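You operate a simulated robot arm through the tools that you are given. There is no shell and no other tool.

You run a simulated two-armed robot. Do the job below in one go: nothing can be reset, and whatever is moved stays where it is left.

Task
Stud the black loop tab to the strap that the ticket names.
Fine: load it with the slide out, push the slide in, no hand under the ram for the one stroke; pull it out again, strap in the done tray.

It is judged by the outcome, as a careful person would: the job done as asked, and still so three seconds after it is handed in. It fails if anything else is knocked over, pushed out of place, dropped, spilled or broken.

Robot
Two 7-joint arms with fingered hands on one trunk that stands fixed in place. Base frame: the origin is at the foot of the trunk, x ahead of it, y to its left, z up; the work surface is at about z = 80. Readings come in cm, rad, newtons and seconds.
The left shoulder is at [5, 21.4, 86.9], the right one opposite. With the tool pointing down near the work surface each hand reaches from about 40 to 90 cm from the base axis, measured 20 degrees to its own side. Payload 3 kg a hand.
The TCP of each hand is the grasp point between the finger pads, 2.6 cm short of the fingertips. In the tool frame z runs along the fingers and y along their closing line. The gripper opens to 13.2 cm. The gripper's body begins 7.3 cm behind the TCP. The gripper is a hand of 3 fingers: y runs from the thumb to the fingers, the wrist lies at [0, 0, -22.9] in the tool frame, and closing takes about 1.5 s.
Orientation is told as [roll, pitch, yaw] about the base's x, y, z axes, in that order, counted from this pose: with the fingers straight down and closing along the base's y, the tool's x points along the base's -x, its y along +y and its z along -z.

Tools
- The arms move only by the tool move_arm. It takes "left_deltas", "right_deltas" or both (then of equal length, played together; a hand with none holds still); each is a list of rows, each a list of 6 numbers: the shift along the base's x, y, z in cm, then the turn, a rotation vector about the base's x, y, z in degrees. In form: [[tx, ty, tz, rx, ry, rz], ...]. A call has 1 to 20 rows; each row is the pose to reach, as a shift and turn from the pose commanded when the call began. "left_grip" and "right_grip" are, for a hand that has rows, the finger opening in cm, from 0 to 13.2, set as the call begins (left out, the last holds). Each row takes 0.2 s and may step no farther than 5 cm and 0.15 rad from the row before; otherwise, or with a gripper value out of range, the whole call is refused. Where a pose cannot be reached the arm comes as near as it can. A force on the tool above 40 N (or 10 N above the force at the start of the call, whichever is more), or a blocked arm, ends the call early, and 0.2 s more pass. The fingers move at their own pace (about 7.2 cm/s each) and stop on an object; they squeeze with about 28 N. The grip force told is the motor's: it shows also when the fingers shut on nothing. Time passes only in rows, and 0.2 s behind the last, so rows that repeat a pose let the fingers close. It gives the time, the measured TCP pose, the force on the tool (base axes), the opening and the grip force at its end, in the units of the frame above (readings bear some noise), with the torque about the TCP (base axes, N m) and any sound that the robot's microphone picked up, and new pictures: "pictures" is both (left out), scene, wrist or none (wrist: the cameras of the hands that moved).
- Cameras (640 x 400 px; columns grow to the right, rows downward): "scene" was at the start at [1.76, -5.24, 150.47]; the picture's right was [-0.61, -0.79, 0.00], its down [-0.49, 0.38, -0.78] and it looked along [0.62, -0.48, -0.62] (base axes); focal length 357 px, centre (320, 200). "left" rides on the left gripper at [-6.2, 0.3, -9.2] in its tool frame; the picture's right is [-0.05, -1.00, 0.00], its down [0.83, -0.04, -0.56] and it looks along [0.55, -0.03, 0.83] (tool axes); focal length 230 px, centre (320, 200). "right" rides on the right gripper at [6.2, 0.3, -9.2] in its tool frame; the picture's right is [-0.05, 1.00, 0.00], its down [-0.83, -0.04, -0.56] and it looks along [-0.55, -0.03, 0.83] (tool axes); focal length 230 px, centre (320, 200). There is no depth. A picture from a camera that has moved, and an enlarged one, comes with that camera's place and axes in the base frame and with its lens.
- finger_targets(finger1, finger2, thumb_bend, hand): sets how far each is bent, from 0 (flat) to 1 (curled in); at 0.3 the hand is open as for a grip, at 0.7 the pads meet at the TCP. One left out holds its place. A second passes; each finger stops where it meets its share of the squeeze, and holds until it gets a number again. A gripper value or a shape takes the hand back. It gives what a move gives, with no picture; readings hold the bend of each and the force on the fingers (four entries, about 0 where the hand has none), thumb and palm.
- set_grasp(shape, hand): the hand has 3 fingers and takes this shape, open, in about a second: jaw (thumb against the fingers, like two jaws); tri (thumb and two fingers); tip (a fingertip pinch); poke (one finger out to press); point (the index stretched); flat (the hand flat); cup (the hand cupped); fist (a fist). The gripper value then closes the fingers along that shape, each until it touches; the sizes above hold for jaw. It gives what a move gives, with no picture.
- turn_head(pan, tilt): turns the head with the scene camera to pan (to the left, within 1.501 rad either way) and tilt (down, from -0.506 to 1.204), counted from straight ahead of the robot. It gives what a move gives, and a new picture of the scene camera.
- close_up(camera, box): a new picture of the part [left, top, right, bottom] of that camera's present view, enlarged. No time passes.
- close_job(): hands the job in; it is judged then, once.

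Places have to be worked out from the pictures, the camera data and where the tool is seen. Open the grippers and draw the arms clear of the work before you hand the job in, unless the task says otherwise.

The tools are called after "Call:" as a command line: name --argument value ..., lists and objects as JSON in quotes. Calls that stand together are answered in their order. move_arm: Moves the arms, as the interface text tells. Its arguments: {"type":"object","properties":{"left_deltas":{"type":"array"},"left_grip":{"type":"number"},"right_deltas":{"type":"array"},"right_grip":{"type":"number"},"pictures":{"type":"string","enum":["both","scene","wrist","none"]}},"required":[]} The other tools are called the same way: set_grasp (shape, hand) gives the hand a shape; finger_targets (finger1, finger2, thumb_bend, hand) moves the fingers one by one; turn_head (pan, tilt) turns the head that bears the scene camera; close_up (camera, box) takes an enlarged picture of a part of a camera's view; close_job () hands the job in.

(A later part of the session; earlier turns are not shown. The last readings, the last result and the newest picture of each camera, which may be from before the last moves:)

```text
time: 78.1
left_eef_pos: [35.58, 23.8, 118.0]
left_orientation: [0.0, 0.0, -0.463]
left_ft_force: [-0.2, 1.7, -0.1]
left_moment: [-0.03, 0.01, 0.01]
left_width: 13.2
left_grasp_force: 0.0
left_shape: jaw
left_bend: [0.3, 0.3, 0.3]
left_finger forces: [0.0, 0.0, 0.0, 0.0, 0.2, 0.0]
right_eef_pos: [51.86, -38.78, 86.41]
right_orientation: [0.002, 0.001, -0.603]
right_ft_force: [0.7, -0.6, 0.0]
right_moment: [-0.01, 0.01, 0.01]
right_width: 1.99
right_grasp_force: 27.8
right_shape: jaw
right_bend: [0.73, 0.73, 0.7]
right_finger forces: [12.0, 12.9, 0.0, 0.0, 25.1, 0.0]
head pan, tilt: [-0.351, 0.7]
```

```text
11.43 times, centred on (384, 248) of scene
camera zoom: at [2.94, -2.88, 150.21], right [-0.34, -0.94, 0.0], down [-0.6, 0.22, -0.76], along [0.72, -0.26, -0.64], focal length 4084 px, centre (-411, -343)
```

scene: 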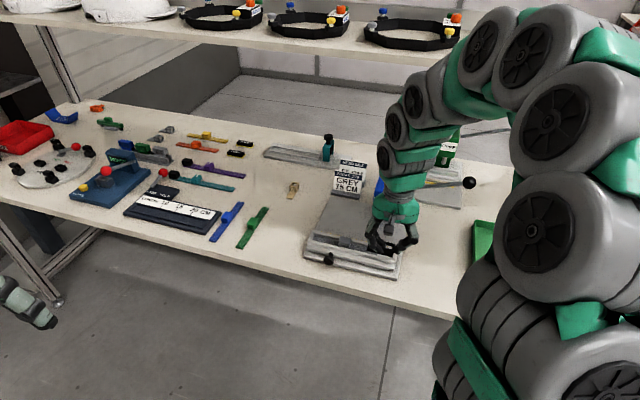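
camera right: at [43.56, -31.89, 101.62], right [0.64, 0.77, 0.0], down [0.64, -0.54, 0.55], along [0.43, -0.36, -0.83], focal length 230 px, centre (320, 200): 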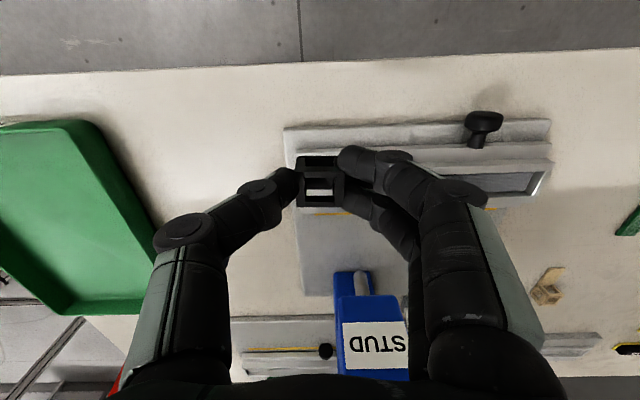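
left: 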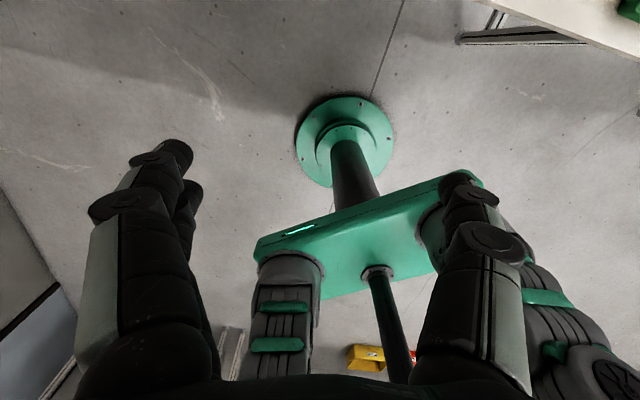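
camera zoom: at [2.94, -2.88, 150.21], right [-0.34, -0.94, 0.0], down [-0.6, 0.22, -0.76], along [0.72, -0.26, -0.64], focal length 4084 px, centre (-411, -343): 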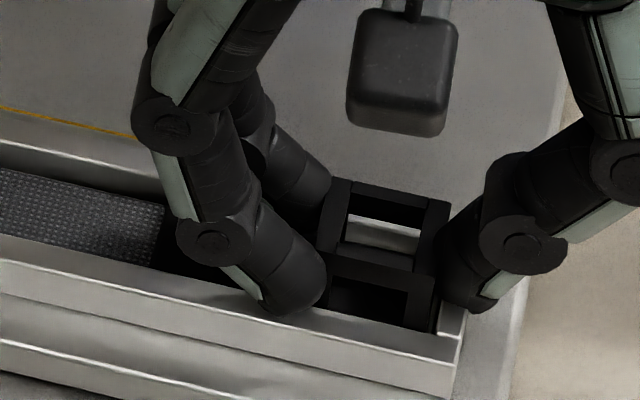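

Still no contact force; I keep lowering in small steps until it seats.

Call:
move_arm --right_deltas '[[0, 0, -0.1, 0, 0, 0], [0, 0, -0.2, 0, 0, 0], [0, 0, -0.2, 0, 0, 0]]' --pictures "none"

Call:
close_up --camera "scene" --box '[364, 230, 404, 265]'

```text
time: 78.9
left_eef_pos: [35.37, 23.8, 117.86]
left_orientation: [0.001, 0.002, -0.463]
left_ft_force: [0.7, -0.1, -0.3]
left_moment: [-0.01, 0.01, 0.01]
left_width: 13.19
left_grasp_force: 0.1
left_shape: jaw
left_bend: [0.3, 0.3, 0.3]
left_finger forces: [0.1, 0.0, 0.0, 0.0, 0.1, 0.0]
right_eef_pos: [51.9, -38.78, 86.2]
right_orientation: [0.0, -0.001, -0.604]
right_ft_force: [-1.4, 0.7, 8.5]
right_moment: [0.03, -0.03, 0.01]
right_width: 2.03
right_grasp_force: 28.3
right_shape: jaw
right_bend: [0.73, 0.73, 0.7]
right_finger forces: [13.3, 13.8, 0.0, 0.0, 27.6, 0.1]
head pan, tilt: [-0.351, 0.7]
```

```text
11.43 times, centred on (384, 248) of scene
camera zoom: at [2.93, -2.87, 150.21], right [-0.34, -0.94, 0.0], down [-0.6, 0.22, -0.77], along [0.72, -0.26, -0.64], focal length 4084 px, centre (-411, -343)
```

zoom: 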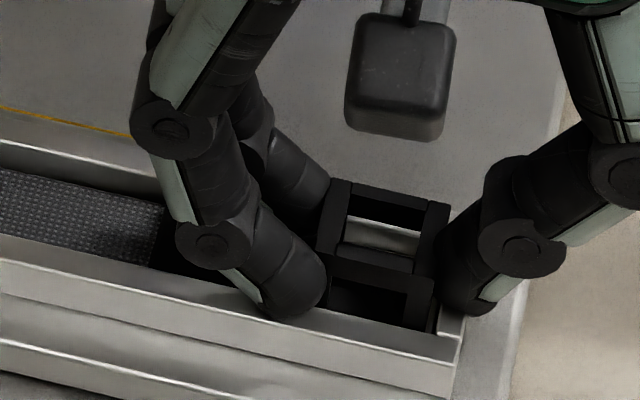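

Contact of 8 N: the tab is seated or nearly so. I release it gently.

Call:
move_arm --right_deltas '[[0, 0, 0.05, 0, 0, 0], [0, 0, 0.05, 0, 0, 0], [0, 0, 0.05, 0, 0, 0], [0, 0, 0.05, 0, 0, 0], [0, 0, 0.05, 0, 0, 0]]' --right_grip 4.2 --pictures "wrist"

Call:
close_up --camera "scene" --box '[364, 230, 404, 265]'

Call:
close_up --camera "right" --box '[260, 120, 380, 220]'

```text
time: 80.1
left_eef_pos: [35.54, 23.86, 117.95]
left_orientation: [0.001, -0.001, -0.461]
left_ft_force: [0.0, 0.9, 0.1]
left_moment: [-0.03, -0.02, 0.0]
left_width: 13.19
left_grasp_force: 0.1
left_shape: jaw
left_bend: [0.3, 0.3, 0.3]
left_finger forces: [0.0, 0.0, 0.0, 0.1, 0.1, 0.1]
right_eef_pos: [51.97, -38.75, 86.14]
right_orientation: [0.002, 0.003, -0.604]
right_ft_force: [0.0, 0.3, 1.5]
right_moment: [-0.01, 0.0, 0.0]
right_width: 4.17
right_grasp_force: 0.1
right_shape: jaw
right_bend: [0.74, 0.74, 0.7]
right_finger forces: [0.0, 0.0, 0.0, 0.1, 0.0, 0.0]
head pan, tilt: [-0.351, 0.7]
camera right: at [46.98, -35.1, 95.39], right [0.61, 0.79, 0.0], down [0.66, -0.51, 0.55], along [0.44, -0.34, -0.83], focal length 230 px, centre (320, 200)
```

right: 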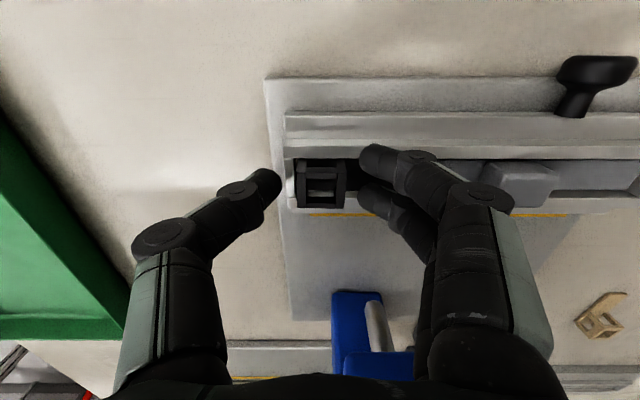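

```text
11.43 times, centred on (384, 248) of scene
camera zoom: at [2.94, -2.88, 150.21], right [-0.34, -0.94, 0.0], down [-0.6, 0.22, -0.76], along [0.72, -0.26, -0.64], focal length 4084 px, centre (-411, -343)
```

zoom: 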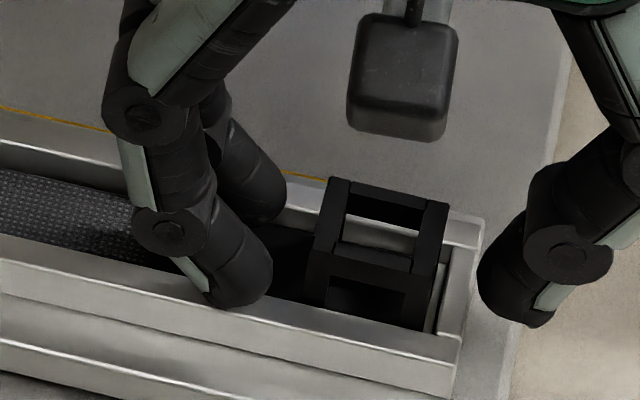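

```text
4.00 times, centred on (320, 170) of right
camera zoom: at [46.98, -35.1, 95.39], right [0.61, 0.79, 0.0], down [0.66, -0.51, 0.55], along [0.44, -0.34, -0.83], focal length 920 px, centre (320, 320)
```

zoom: 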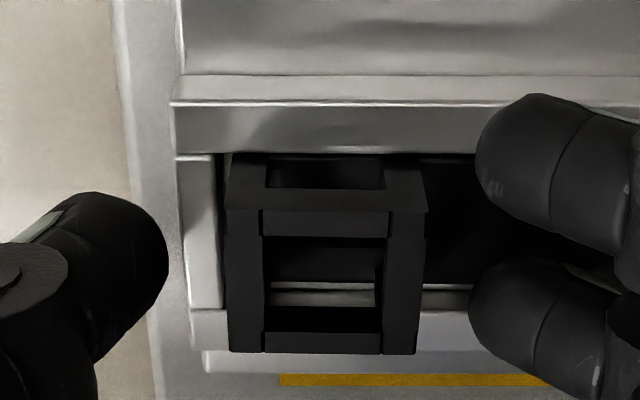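

The tab sits in the nest with its tail over the strap end. I lift the hand straight up and clear, then inspect.

Call:
move_arm --right_deltas '[[0, 0, 1, 0, 0, 0], [0, 0, 3, 0, 0, 0], [0, 0, 6, 0, 0, 0], [-2, 1.5, 9, 0, 0, -2.4], [-4, 3, 11, 0, 0, -2.4], [-6, 4.5, 12, 0, 0, -2.4], [-6, 4.5, 12, 0, 0, -2.4]]' --pictures "wrist"

Call:
close_up --camera "scene" --box '[300, 200, 420, 290]'

Call:
close_up --camera "scene" --box '[360, 230, 410, 270]'

Call:
close_up --camera "right" --box '[260, 150, 400, 250]'

```text
time: 81.7
left_eef_pos: [35.46, 23.91, 117.83]
left_orientation: [0.0, 0.0, -0.461]
left_ft_force: [-0.2, -0.8, -0.4]
left_moment: [0.0, 0.02, -0.03]
left_width: 13.18
left_grasp_force: 0.2
left_shape: jaw
left_bend: [0.3, 0.3, 0.3]
left_finger forces: [0.1, 0.1, 0.0, 0.0, 0.1, 0.0]
right_eef_pos: [45.89, -34.15, 98.28]
right_orientation: [0.002, 0.002, -0.646]
right_ft_force: [0.0, -0.5, -0.3]
right_moment: [0.02, -0.03, 0.0]
right_width: 4.15
right_grasp_force: 0.0
right_shape: jaw
right_bend: [0.74, 0.74, 0.7]
right_finger forces: [0.0, 0.1, 0.0, 0.0, 0.0, 0.0]
head pan, tilt: [-0.351, 0.7]
camera right: at [41.09, -30.38, 107.44], right [0.64, 0.77, 0.0], down [0.64, -0.54, 0.55], along [0.43, -0.36, -0.83], focal length 230 px, centre (320, 200)
```

right: 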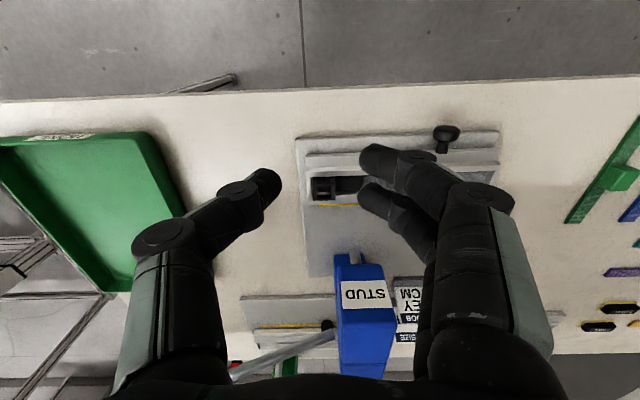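

```text
4.44 times, centred on (360, 245) of scene
camera zoom: at [2.94, -2.88, 150.21], right [-0.34, -0.94, 0.0], down [-0.6, 0.22, -0.76], along [0.72, -0.26, -0.64], focal length 1588 px, centre (142, 0)
```

zoom: 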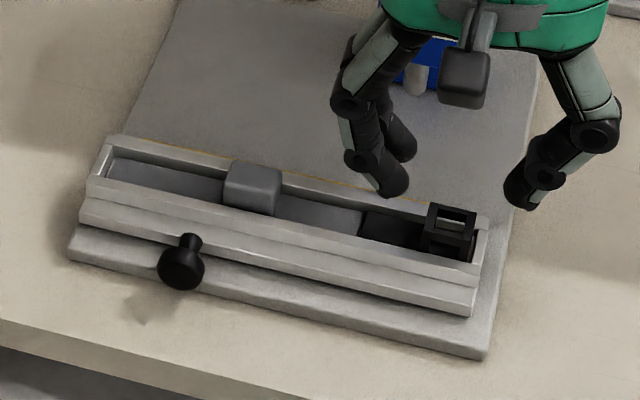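

```text
10.00 times, centred on (385, 250) of scene
camera zoom: at [2.94, -2.88, 150.21], right [-0.34, -0.94, 0.0], down [-0.6, 0.22, -0.76], along [0.72, -0.26, -0.64], focal length 3573 px, centre (-330, -300)
```

zoom: 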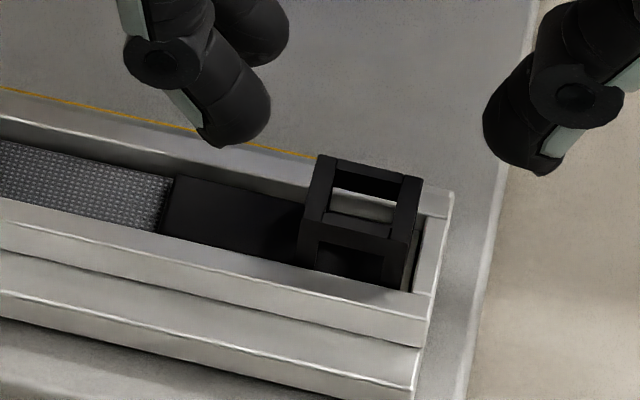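

```text
4.00 times, centred on (330, 200) of right
camera zoom: at [41.09, -30.38, 107.44], right [0.64, 0.77, 0.0], down [0.64, -0.54, 0.55], along [0.43, -0.36, -0.83], focal length 920 px, centre (280, 200)
```

zoom: 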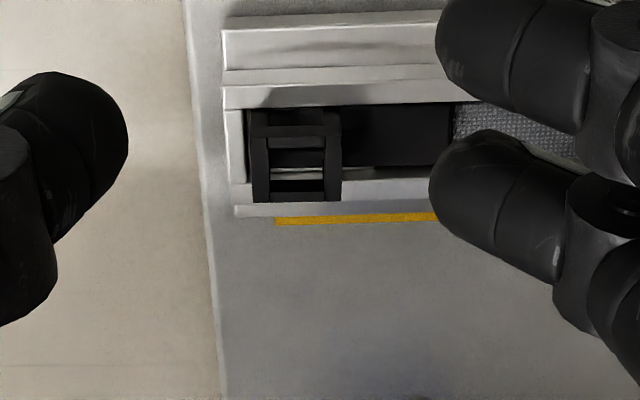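

The strap and tab are properly loaded. Next is the slide: I enlarge the pull knob in both cameras to fix its position and height.

Call:
close_up --camera "right" --box '[410, 110, 490, 170]'

Call:
close_up --camera "scene" --box '[310, 235, 360, 275]'

Call:
close_up --camera "scene" --box '[340, 140, 500, 240]'

```text
6.67 times, centred on (450, 140) of right
camera zoom: at [41.09, -30.38, 107.44], right [0.64, 0.77, 0.0], down [0.64, -0.54, 0.55], along [0.43, -0.36, -0.83], focal length 1534 px, centre (-547, 600)
```

zoom: 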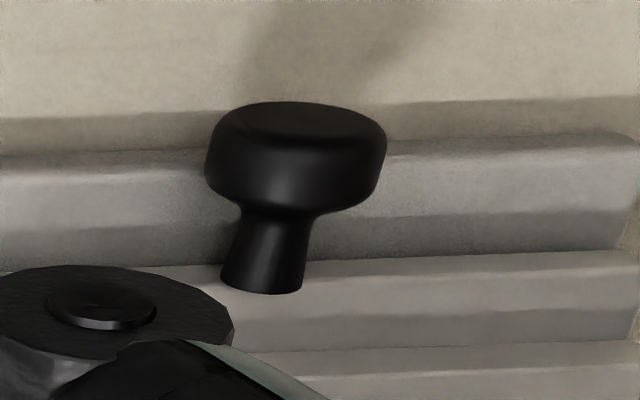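

```text
10.00 times, centred on (335, 255) of scene
camera zoom: at [2.94, -2.88, 150.21], right [-0.34, -0.94, 0.0], down [-0.6, 0.22, -0.76], along [0.72, -0.26, -0.64], focal length 3573 px, centre (170, -350)
```

zoom: 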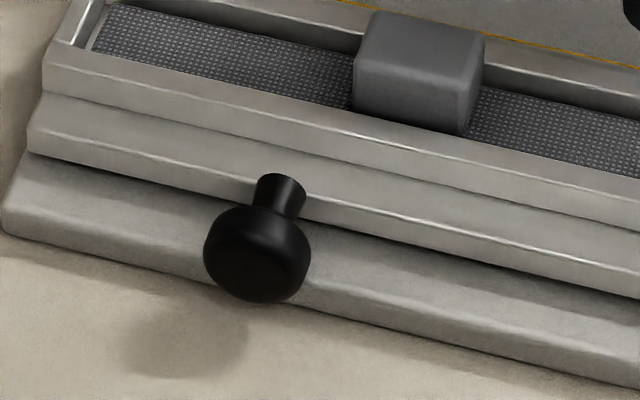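

```text
4.00 times, centred on (420, 190) of scene
camera zoom: at [2.94, -2.88, 150.21], right [-0.34, -0.94, 0.0], down [-0.6, 0.22, -0.76], along [0.72, -0.26, -0.64], focal length 1429 px, centre (-80, 240)
```

zoom: 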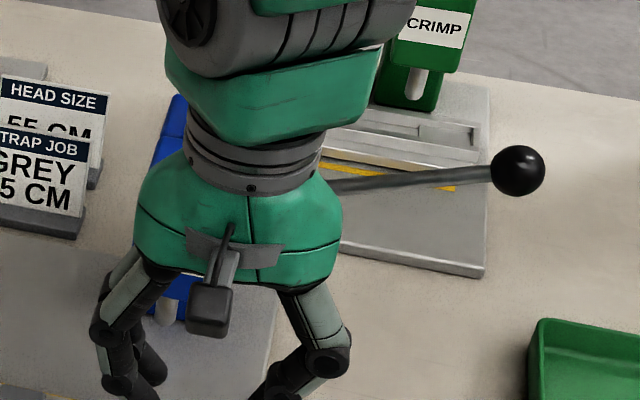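

The knob's head is about 2.5 cm across, near s≈-13.8, f≈59, z≈82.8. I move the right hand over it to grip it from above, stopping high to verify.

Call:
move_arm --right_deltas '[[2.2, 2.5, 0, 0, 0, 0], [4.4, 5, 0, 0, 0, 0], [6.6, 7.6, -2, 0, 0, 0], [8.92, 10.23, -4.5, 0, 0, 0], [8.92, 10.23, -7, 0, 0, 0], [8.92, 10.23, -7, 0, 0, 0]]' --right_grip 5 --pictures "wrist"

Call:
close_up --camera "right" --box '[220, 60, 440, 240]'

Call:
close_up --camera "scene" --box '[300, 200, 400, 280]'

```text
time: 83.1
left_eef_pos: [35.46, 24.0, 117.98]
left_orientation: [0.0, 0.0, -0.461]
left_ft_force: [-0.7, -0.2, -0.1]
left_moment: [0.01, -0.02, 0.02]
left_width: 13.21
left_grasp_force: 0.2
left_shape: jaw
left_bend: [0.3, 0.3, 0.3]
left_finger forces: [0.1, 0.1, 0.1, 0.1, 0.0, 0.1]
right_eef_pos: [54.69, -23.95, 91.19]
right_orientation: [0.002, 0.002, -0.648]
right_ft_force: [0.7, -0.7, -0.4]
right_moment: [0.04, -0.06, -0.01]
right_width: 4.97
right_grasp_force: 0.1
right_shape: jaw
right_bend: [0.74, 0.74, 0.7]
right_finger forces: [0.0, 0.1, 0.1, 0.0, 0.1, 0.0]
head pan, tilt: [-0.351, 0.7]
camera right: at [49.94, -20.14, 100.43], right [0.64, 0.77, 0.0], down [0.64, -0.54, 0.55], along [0.43, -0.36, -0.83], focal length 230 px, centre (320, 200)
```

right: 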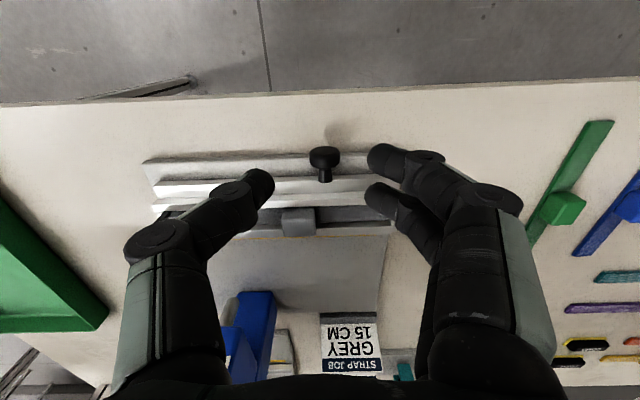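

```text
2.22 times, centred on (330, 150) of right
camera zoom: at [49.94, -20.14, 100.43], right [0.64, 0.77, 0.0], down [0.64, -0.54, 0.55], along [0.43, -0.36, -0.83], focal length 511 px, centre (298, 311)
```

zoom: 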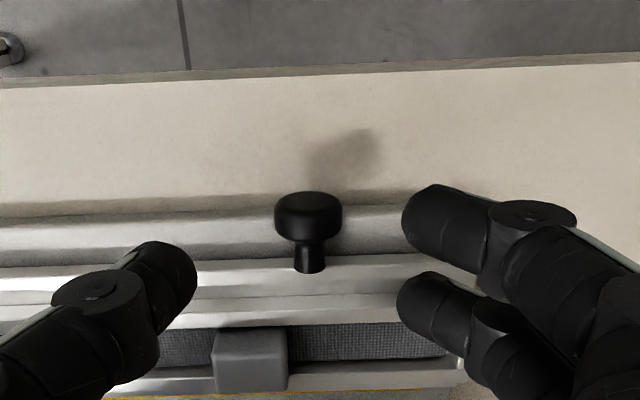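

```text
5.00 times, centred on (350, 240) of scene
camera zoom: at [2.94, -2.88, 150.21], right [-0.34, -0.94, 0.0], down [-0.6, 0.22, -0.76], along [0.72, -0.26, -0.64], focal length 1787 px, centre (170, 0)
```

zoom: 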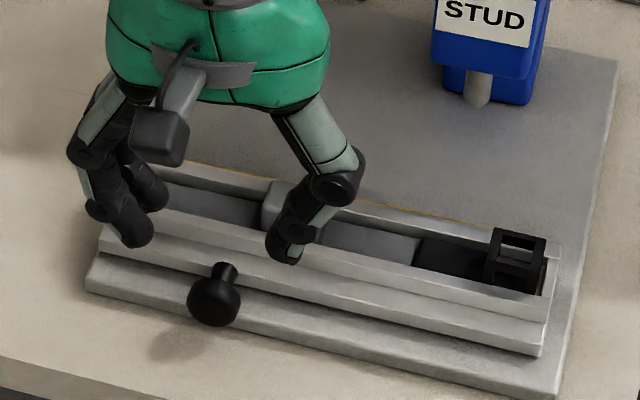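

The knob head spans f≈58.2–60, slightly left of the hand. I correct and descend so the fingertips flank the head at about its middle height.

Call:
move_arm --right_deltas '[[0.69, -0.24, -2, 0, 0, 0], [0.69, -0.24, -4, 0, 0, 0], [0.69, -0.24, -5.5, 0, 0, 0], [0.69, -0.24, -6.3, 0, 0, 0], [0.69, -0.24, -6.3, 0, 0, 0]]' --pictures "wrist"

Call:
close_up --camera "right" --box '[220, 80, 440, 260]'

Call:
close_up --camera "scene" --box '[300, 220, 380, 280]'

```text
time: 84.3
left_eef_pos: [35.44, 23.94, 117.91]
left_orientation: [0.0, 0.0, -0.461]
left_ft_force: [-0.1, 0.0, -0.1]
left_moment: [-0.01, -0.02, -0.05]
left_width: 13.22
left_grasp_force: 0.0
left_shape: jaw
left_bend: [0.3, 0.3, 0.3]
left_finger forces: [0.0, 0.0, 0.1, 0.0, 0.1, 0.0]
right_eef_pos: [55.49, -24.23, 84.81]
right_orientation: [0.001, 0.001, -0.647]
right_ft_force: [-0.3, 0.2, 0.9]
right_moment: [-0.02, 0.02, -0.02]
right_width: 4.96
right_grasp_force: 0.1
right_shape: jaw
right_bend: [0.74, 0.74, 0.7]
right_finger forces: [0.0, 0.0, 0.0, 0.1, 0.0, 0.0]
head pan, tilt: [-0.351, 0.7]
camera right: at [50.71, -20.45, 94.03], right [0.64, 0.77, 0.0], down [0.64, -0.54, 0.55], along [0.43, -0.36, -0.83], focal length 230 px, centre (320, 200)
```

right: 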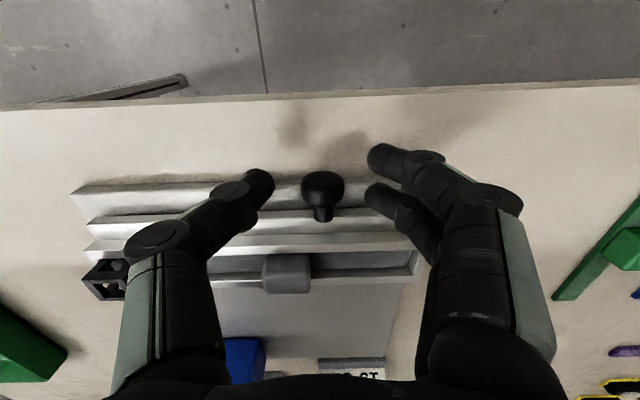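

```text
2.22 times, centred on (330, 170) of right
camera zoom: at [50.71, -20.45, 94.03], right [0.64, 0.77, 0.0], down [0.64, -0.54, 0.55], along [0.43, -0.36, -0.83], focal length 511 px, centre (298, 267)
```

zoom: 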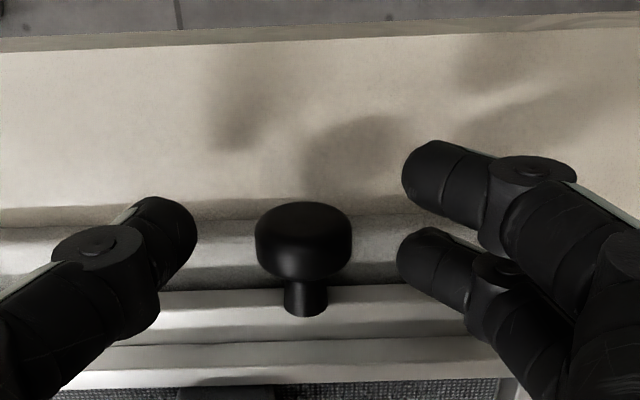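

```text
6.67 times, centred on (340, 250) of scene
camera zoom: at [2.94, -2.88, 150.21], right [-0.34, -0.94, 0.0], down [-0.6, 0.22, -0.76], along [0.72, -0.26, -0.64], focal length 2382 px, centre (187, -133)
```

zoom: 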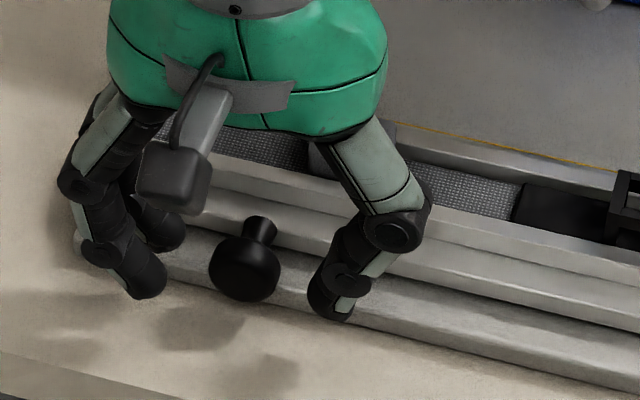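

The fingers flank the knob evenly. I close the grip on it.

Call:
move_arm --right_deltas '[[0, 0, 0, 0, 0, 0], [0, 0, 0, 0, 0, 0], [0, 0, 0, 0, 0, 0], [0, 0, 0, 0, 0, 0], [0, 0, 0, 0, 0, 0], [0, 0, 0, 0, 0, 0]]' --right_grip 0 --pictures "none"

Call:
close_up --camera "right" --box '[220, 80, 440, 260]'

Call:
close_up --camera "scene" --box '[300, 220, 420, 280]'

```text
time: 85.7
left_eef_pos: [35.49, 23.94, 117.95]
left_orientation: [-0.001, 0.0, -0.46]
left_ft_force: [0.1, 0.5, 0.5]
left_moment: [0.0, -0.01, 0.03]
left_width: 13.2
left_grasp_force: 0.2
left_shape: jaw
left_bend: [0.3, 0.3, 0.3]
left_finger forces: [0.0, 0.1, 0.0, 0.1, 0.0, 0.0]
right_eef_pos: [55.56, -24.26, 84.89]
right_orientation: [0.002, 0.002, -0.646]
right_ft_force: [-5.6, -2.6, 2.8]
right_moment: [-0.06, 0.05, 0.06]
right_width: 0.51
right_grasp_force: 27.6
right_shape: jaw
right_bend: [0.65, 0.73, 0.7]
right_finger forces: [0.0, 11.6, 0.0, 0.0, 21.2, 0.1]
head pan, tilt: [-0.351, 0.7]
```

```text
2.22 times, centred on (330, 170) of right
camera zoom: at [50.68, -20.45, 94.02], right [0.64, 0.77, 0.0], down [0.64, -0.54, 0.55], along [0.43, -0.36, -0.83], focal length 511 px, centre (298, 267)
```

zoom: 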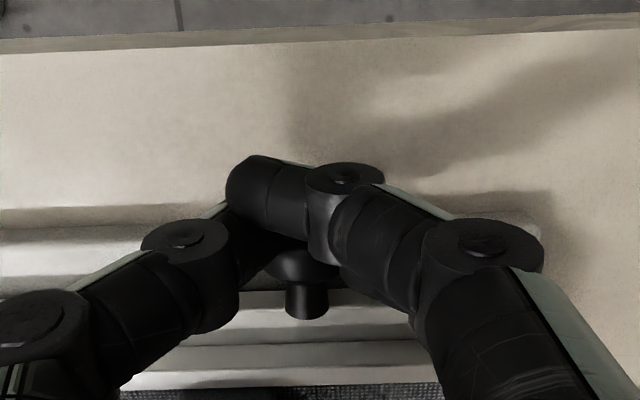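

```text
5.33 times, centred on (360, 250) of scene
camera zoom: at [2.93, -2.88, 150.21], right [-0.34, -0.94, 0.0], down [-0.6, 0.22, -0.77], along [0.72, -0.26, -0.64], focal length 1906 px, centre (107, -67)
```

zoom: 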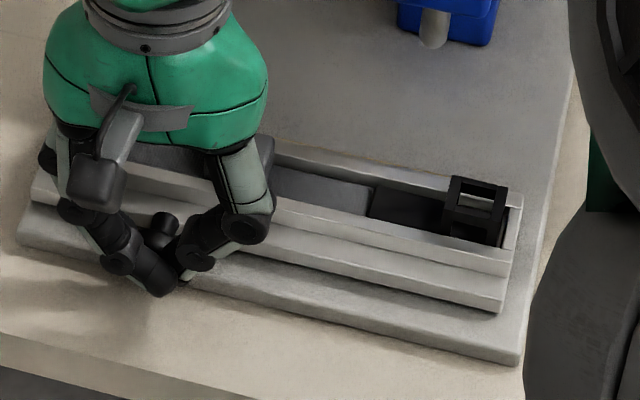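

The thumb and far finger hold the knob and the near finger is closed in front of it, which suits pushing. I push the slide in slowly along its rails.

Call:
move_arm --right_deltas '[[0.4, -0.3, 0, 0, 0, 0], [1.2, -0.92, 0, 0, 0, 0], [2, -1.53, 0, 0, 0, 0], [2.8, -2.14, 0, 0, 0, 0], [3.6, -2.75, 0, 0, 0, 0], [3.6, -2.75, 0, 0, 0, 0]]' --pictures "both"

Call:
close_up --camera "scene" --box '[300, 190, 430, 280]'

```text
time: 87.1
left_eef_pos: [35.42, 23.97, 117.93]
left_orientation: [-0.001, 0.0, -0.463]
left_ft_force: [-0.3, 1.1, 0.2]
left_moment: [0.0, 0.0, -0.02]
left_width: 13.17
left_grasp_force: 0.0
left_shape: jaw
left_bend: [0.3, 0.3, 0.3]
left_finger forces: [0.0, 0.1, 0.0, 0.1, 0.1, 0.0]
right_eef_pos: [59.02, -26.94, 84.79]
right_orientation: [0.003, 0.001, -0.646]
right_ft_force: [-7.5, -4.1, 5.3]
right_moment: [-0.15, 0.1, -0.02]
right_width: 0.5
right_grasp_force: 28.0
right_shape: jaw
right_bend: [0.65, 0.73, 0.7]
right_finger forces: [0.1, 10.4, 0.0, 0.0, 23.5, 0.0]
head pan, tilt: [-0.351, 0.7]
camera right: at [54.31, -23.16, 94.02], right [0.64, 0.77, 0.0], down [0.64, -0.54, 0.55], along [0.42, -0.36, -0.83], focal length 230 px, centre (320, 200)
```

scene: 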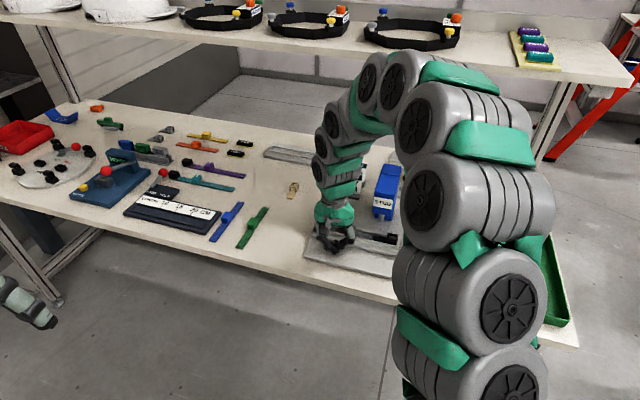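
right: 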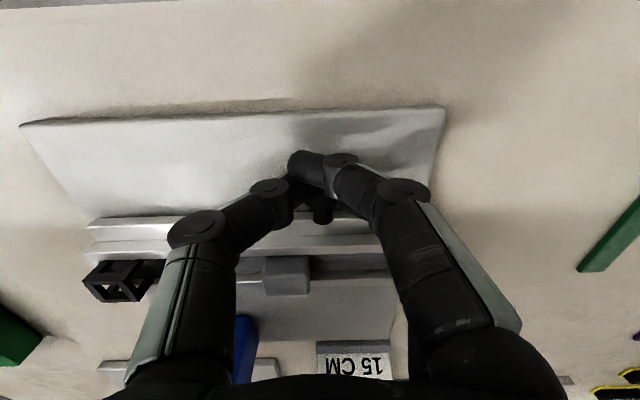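

```text
4.44 times, centred on (365, 235) of scene
camera zoom: at [2.92, -2.88, 150.21], right [-0.34, -0.94, 0.0], down [-0.6, 0.22, -0.77], along [0.72, -0.26, -0.64], focal length 1588 px, centre (120, 44)
```

zoom: 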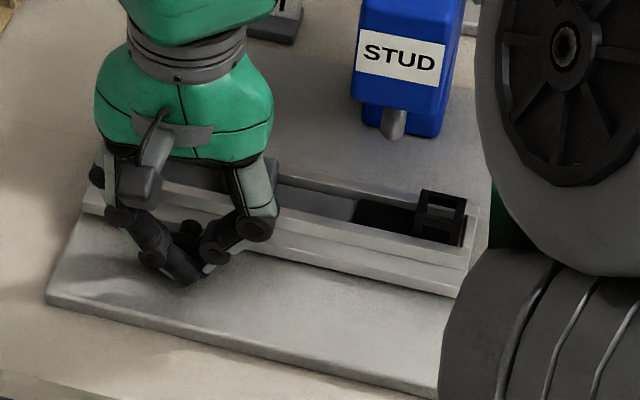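

The slide moves freely with its load in place. I continue pushing toward the stop.

Call:
move_arm --right_deltas '[[0.5, -0.38, 0, 0, 0, 0], [1, -0.77, 0, 0, 0, 0], [1.5, -1.16, 0, 0, 0, 0], [2, -1.54, 0, 0, 0, 0], [2.4, -1.84, 0, 0, 0, 0], [2.4, -1.84, 0, 0, 0, 0]]' --pictures "none"

Call:
close_up --camera "scene" --box '[300, 190, 430, 280]'

Call:
close_up --camera "right" --box '[60, 150, 400, 400]'

```text
time: 88.5
left_eef_pos: [35.45, 23.83, 117.97]
left_orientation: [0.0, 0.001, -0.459]
left_ft_force: [0.7, -0.6, -0.9]
left_moment: [0.03, 0.03, -0.02]
left_width: 13.2
left_grasp_force: 0.0
left_shape: jaw
left_bend: [0.3, 0.3, 0.3]
left_finger forces: [0.0, 0.0, 0.0, 0.0, 0.0, 0.1]
right_eef_pos: [61.6, -28.61, 84.8]
right_orientation: [0.004, 0.0, -0.646]
right_ft_force: [7.7, 11.9, 11.1]
right_moment: [0.21, -0.33, 0.18]
right_width: 0.14
right_grasp_force: 28.1
right_shape: jaw
right_bend: [0.67, 0.74, 0.76]
right_finger forces: [0.0, 15.4, 0.0, 0.1, 0.1, 0.0]
head pan, tilt: [-0.351, 0.7]
```

```text
4.44 times, centred on (365, 235) of scene
camera zoom: at [2.94, -2.86, 150.21], right [-0.34, -0.94, 0.0], down [-0.6, 0.22, -0.77], along [0.72, -0.26, -0.64], focal length 1588 px, centre (120, 44)
```

zoom: 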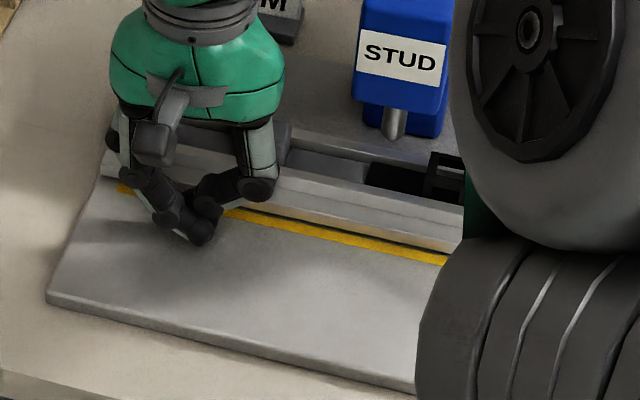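

```text
1.60 times, centred on (230, 275) of right
camera zoom: at [56.8, -24.88, 94.03], right [0.64, 0.77, 0.0], down [0.64, -0.54, 0.55], along [0.43, -0.35, -0.83], focal length 368 px, centre (464, 80)
```

zoom: 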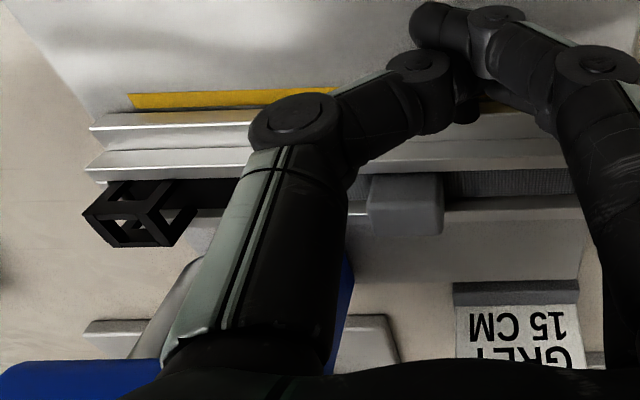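

The slide is in: its front is just past the yellow line and the tail's overlap appears under the ram; the thumb has slipped off the knob's front. I open the hand, raise it and look.

Call:
move_arm --right_deltas '[[0, 0, 0, 0, 0, 0], [0, 0, 0, 0, 0, 0], [0, 0, 0, 0, 0, 0], [0, 0, 0, 0, 0, 0], [0, 0, 0, 0, 0, 0]]' --right_grip 5.5 --pictures "wrist"

Call:
close_up --camera "right" --box '[200, 100, 440, 280]'

Call:
close_up --camera "scene" --box '[300, 180, 420, 270]'

```text
time: 89.7
left_eef_pos: [35.44, 23.92, 117.85]
left_orientation: [0.0, 0.0, -0.461]
left_ft_force: [-0.1, 0.2, 0.4]
left_moment: [-0.03, 0.02, 0.04]
left_width: 13.19
left_grasp_force: 0.0
left_shape: jaw
left_bend: [0.3, 0.3, 0.3]
left_finger forces: [0.0, 0.0, 0.1, 0.0, 0.0, 0.0]
right_eef_pos: [61.58, -28.66, 84.88]
right_orientation: [0.002, 0.002, -0.645]
right_ft_force: [0.1, 0.4, 0.0]
right_moment: [-0.02, 0.02, 0.0]
right_width: 5.42
right_grasp_force: 0.1
right_shape: jaw
right_bend: [0.73, 0.73, 0.7]
right_finger forces: [0.0, 0.0, 0.0, 0.0, 0.1, 0.0]
head pan, tilt: [-0.351, 0.7]
camera right: at [56.77, -24.93, 94.02], right [0.64, 0.77, 0.0], down [0.64, -0.54, 0.55], along [0.43, -0.36, -0.83], focal length 230 px, centre (320, 200)
```

right: 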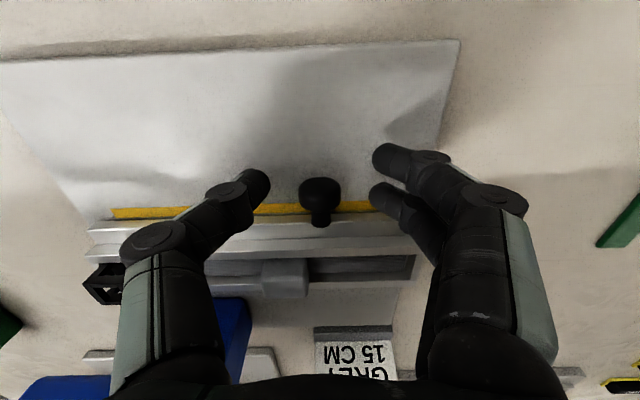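

```text
2.22 times, centred on (320, 190) of right
camera zoom: at [56.77, -24.93, 94.02], right [0.64, 0.77, 0.0], down [0.64, -0.54, 0.55], along [0.43, -0.36, -0.83], focal length 511 px, centre (320, 222)
```

zoom: 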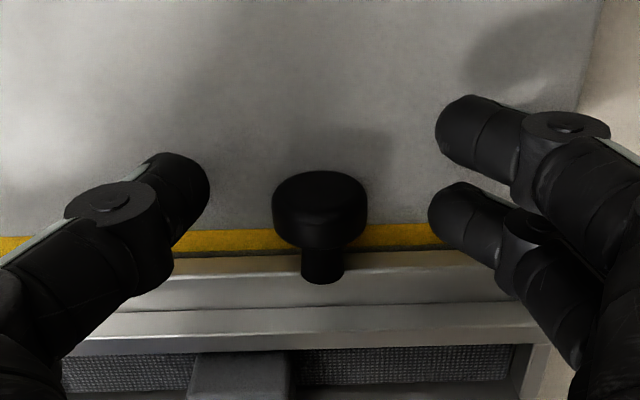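

```text
4.44 times, centred on (360, 225) of scene
camera zoom: at [2.94, -2.88, 150.21], right [-0.34, -0.94, 0.0], down [-0.6, 0.22, -0.76], along [0.72, -0.26, -0.64], focal length 1588 px, centre (142, 89)
```

zoom: 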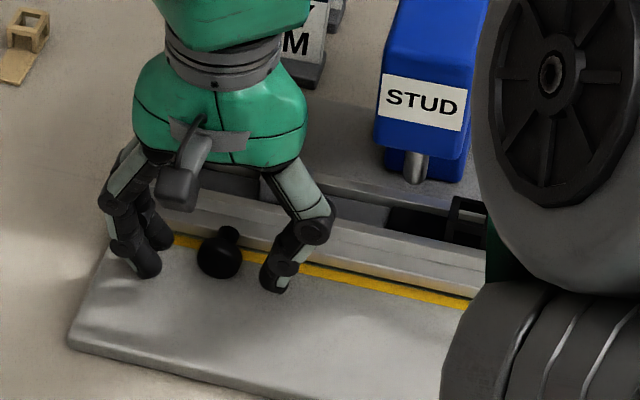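

The slide moved about 7.9 cm, a bit ahead of the hand, so I can't be sure it has met its stop. I back off, close the hand and push the knob once more from the front to confirm.

Call:
move_arm --right_deltas '[[0, 0, 2, 0, 0, 0], [0, 0, 4, 0, 0, 0], [-1.6, 1.2, 4, 0, 0, 0], [-3.4, 2.6, 4, 0, 0, 0], [-3.4, 2.6, 4, 0, 0, 0]]' --pictures "none"

Call:
move_arm --right_deltas '[[0.1, 0.15, 0, 0, 0, 0], [0.1, 0.15, 0, 0, 0, 0], [0.1, 0.15, 0, 0, 0, 0], [0.1, 0.15, 0, 0, 0, 0], [0.1, 0.15, 0, 0, 0, 0], [0.1, 0.15, -2, 0, 0, 0], [0.1, 0.15, -4, 0, 0, 0], [0.1, 0.15, -4, 0, 0, 0]]' --right_grip 0 --pictures "wrist"

Call:
close_up --camera "right" --box '[200, 100, 440, 280]'

```text
time: 90.9
left_eef_pos: [35.33, 23.99, 117.91]
left_orientation: [-0.002, -0.001, -0.462]
left_ft_force: [-0.5, -0.5, 0.1]
left_moment: [-0.01, -0.01, -0.01]
left_width: 13.2
left_grasp_force: 0.0
left_shape: jaw
left_bend: [0.3, 0.3, 0.3]
left_finger forces: [0.1, 0.0, 0.0, 0.1, 0.0, 0.0]
right_eef_pos: [58.1, -25.97, 88.83]
right_orientation: [0.002, 0.004, -0.649]
right_ft_force: [-0.3, -0.7, 0.3]
right_moment: [0.03, 0.01, -0.01]
right_width: 5.49
right_grasp_force: 0.1
right_shape: jaw
right_bend: [0.73, 0.73, 0.7]
right_finger forces: [0.0, 0.0, 0.0, 0.0, 0.0, 0.0]
head pan, tilt: [-0.351, 0.7]
```

```text
time: 92.7
left_eef_pos: [35.52, 24.01, 117.94]
left_orientation: [-0.002, -0.001, -0.461]
left_ft_force: [0.3, 0.4, -0.6]
left_moment: [0.04, 0.02, -0.04]
left_width: 13.22
left_grasp_force: 0.1
left_shape: jaw
left_bend: [0.3, 0.3, 0.3]
left_finger forces: [0.0, 0.1, 0.1, 0.0, 0.0, 0.0]
right_eef_pos: [58.24, -25.83, 84.7]
right_orientation: [0.001, 0.0, -0.646]
right_ft_force: [-0.5, -0.7, 0.6]
right_moment: [-0.01, 0.0, 0.0]
right_width: 0.0
right_grasp_force: 27.8
right_shape: jaw
right_bend: [0.65, 0.65, 0.67]
right_finger forces: [0.0, 0.0, 0.1, 0.1, 0.0, 0.1]
head pan, tilt: [-0.351, 0.7]
camera right: at [53.49, -22.07, 93.94], right [0.64, 0.77, 0.0], down [0.64, -0.54, 0.55], along [0.43, -0.36, -0.83], focal length 230 px, centre (320, 200)
```

right: 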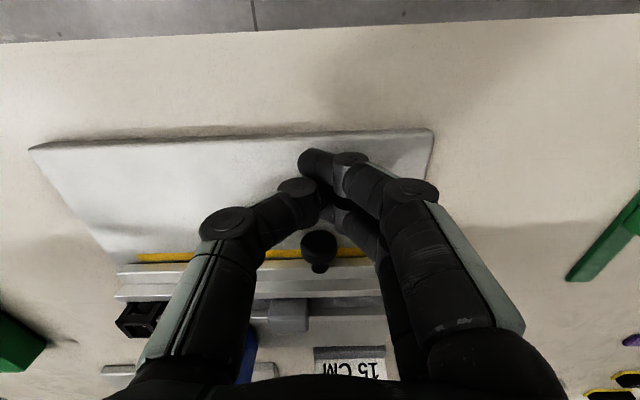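

```text
2.22 times, centred on (320, 190) of right
camera zoom: at [53.49, -22.07, 93.94], right [0.64, 0.77, 0.0], down [0.64, -0.54, 0.55], along [0.43, -0.36, -0.83], focal length 511 px, centre (320, 222)
```

zoom: 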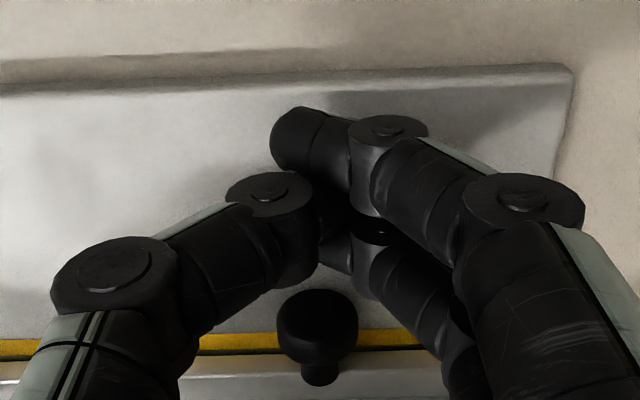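

The closed fingers are about 2 cm in front of the knob. I push forward slowly and watch the force for the stop.

Call:
move_arm --right_deltas '[[0.6, -0.45, 0, 0, 0, 0], [1.2, -0.9, 0, 0, 0, 0], [1.6, -1.2, 0, 0, 0, 0], [2, -1.5, 0, 0, 0, 0], [2, -1.5, 0, 0, 0, 0]]' --pictures "none"

Call:
move_arm --right_deltas '[[0.2, -0.15, 0, 0, 0, 0], [0.4, -0.3, 0, 0, 0, 0], [0.6, -0.45, 0, 0, 0, 0], [0.8, -0.6, 0, 0, 0, 0], [0.8, -0.6, 0, 0, 0, 0]]' --pictures "wrist"

Call:
close_up --camera "right" --box '[200, 100, 440, 280]'

```text
time: 93.9
left_eef_pos: [35.61, 23.92, 117.97]
left_orientation: [-0.001, 0.0, -0.462]
left_ft_force: [1.0, -0.4, 0.4]
left_moment: [-0.01, 0.01, 0.03]
left_width: 13.21
left_grasp_force: 0.1
left_shape: jaw
left_bend: [0.3, 0.3, 0.3]
left_finger forces: [0.1, 0.1, 0.1, 0.1, 0.0, 0.0]
right_eef_pos: [59.92, -27.48, 84.96]
right_orientation: [0.001, 0.004, -0.646]
right_ft_force: [-1.0, 0.5, 0.5]
right_moment: [0.03, 0.0, -0.02]
right_width: 0.0
right_grasp_force: 28.1
right_shape: jaw
right_bend: [0.65, 0.65, 0.67]
right_finger forces: [0.1, 0.0, 0.0, 0.1, 0.0, 0.0]
head pan, tilt: [-0.351, 0.7]
```

```text
time: 95.1
left_eef_pos: [35.46, 23.92, 117.92]
left_orientation: [0.001, -0.001, -0.46]
left_ft_force: [-0.4, 0.7, 0.4]
left_moment: [0.02, 0.02, 0.0]
left_width: 13.19
left_grasp_force: 0.0
left_shape: jaw
left_bend: [0.3, 0.3, 0.3]
left_finger forces: [0.0, 0.0, 0.0, 0.1, 0.0, 0.0]
right_eef_pos: [60.9, -28.16, 84.96]
right_orientation: [0.001, 0.003, -0.646]
right_ft_force: [-2.4, 1.7, 0.8]
right_moment: [0.03, 0.02, 0.0]
right_width: 0.0
right_grasp_force: 27.9
right_shape: jaw
right_bend: [0.65, 0.65, 0.67]
right_finger forces: [0.0, 0.0, 0.0, 0.1, 0.0, 0.0]
head pan, tilt: [-0.351, 0.7]
camera right: at [56.24, -24.31, 94.06], right [0.64, 0.77, 0.0], down [0.64, -0.54, 0.55], along [0.43, -0.36, -0.83], focal length 230 px, centre (320, 200)
```

right: 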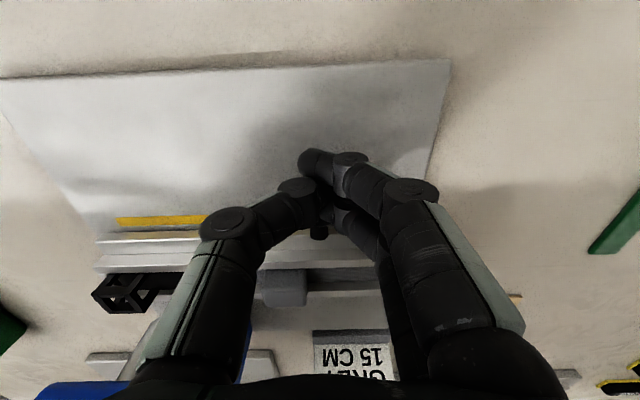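

```text
2.22 times, centred on (320, 190) of right
camera zoom: at [56.24, -24.31, 94.06], right [0.64, 0.77, 0.0], down [0.64, -0.54, 0.55], along [0.43, -0.36, -0.83], focal length 511 px, centre (320, 222)
```

zoom: 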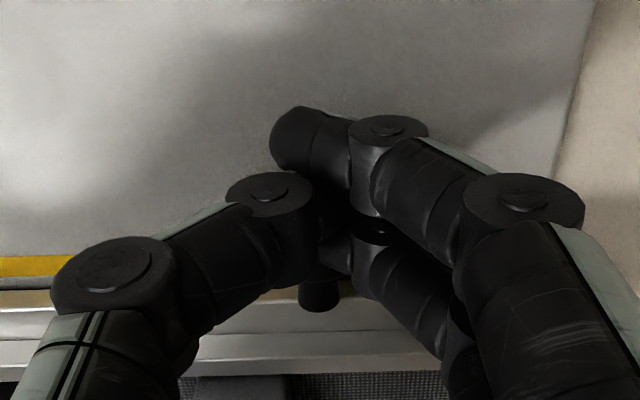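

The slide is still moving with only about 3 N, so it was not yet at its stop. I keep pushing gently until it meets one.

Call:
move_arm --right_deltas '[[0.16, -0.12, 0, 0, 0, 0], [0.32, -0.24, 0, 0, 0, 0], [0.48, -0.36, 0, 0, 0, 0], [0.64, -0.48, 0, 0, 0, 0], [0.64, -0.48, 0, 0, 0, 0]]' --pictures "wrist"

Call:
close_up --camera "scene" --box '[300, 170, 420, 260]'

```text
time: 96.1
left_eef_pos: [35.56, 23.86, 117.92]
left_orientation: [-0.004, -0.002, -0.459]
left_ft_force: [-0.8, 0.6, 0.1]
left_moment: [-0.01, 0.02, 0.01]
left_width: 13.23
left_grasp_force: 0.0
left_shape: jaw
left_bend: [0.3, 0.3, 0.3]
left_finger forces: [0.0, 0.0, 0.1, 0.0, 0.0, 0.0]
right_eef_pos: [61.27, -28.29, 84.76]
right_orientation: [0.001, 0.011, -0.647]
right_ft_force: [-7.5, 7.4, 4.6]
right_moment: [0.06, 0.1, -0.02]
right_width: 0.0
right_grasp_force: 28.0
right_shape: jaw
right_bend: [0.65, 0.67, 0.67]
right_finger forces: [0.0, 0.0, 0.0, 0.0, 0.1, 0.0]
head pan, tilt: [-0.351, 0.7]
stopped in row 4 (right hand): the force on the tool passed its limit at 44 N (the readings are from after the stop); the commanded pose is now the measured one
camera right: at [56.58, -24.47, 93.95], right [0.64, 0.77, 0.0], down [0.64, -0.54, 0.55], along [0.42, -0.35, -0.84], focal length 230 px, centre (320, 200)
```

right: 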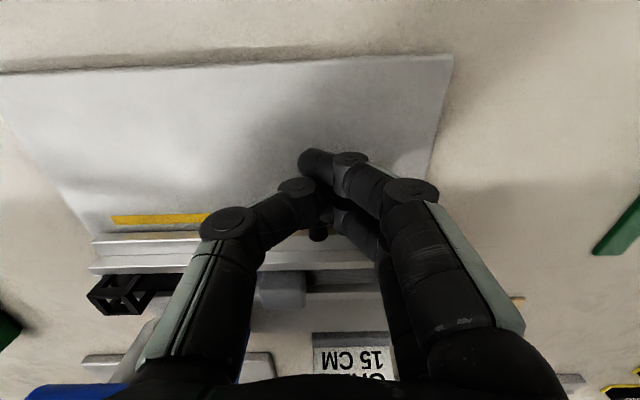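

```text
4.44 times, centred on (360, 215) of scene
camera zoom: at [2.93, -2.87, 150.21], right [-0.34, -0.94, 0.0], down [-0.6, 0.22, -0.77], along [0.72, -0.26, -0.64], focal length 1588 px, centre (142, 133)
```

zoom: 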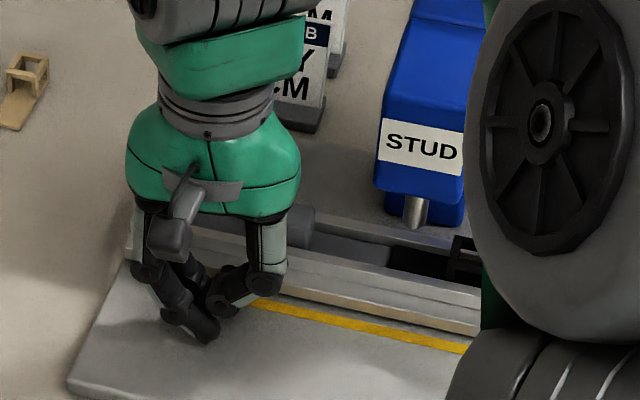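

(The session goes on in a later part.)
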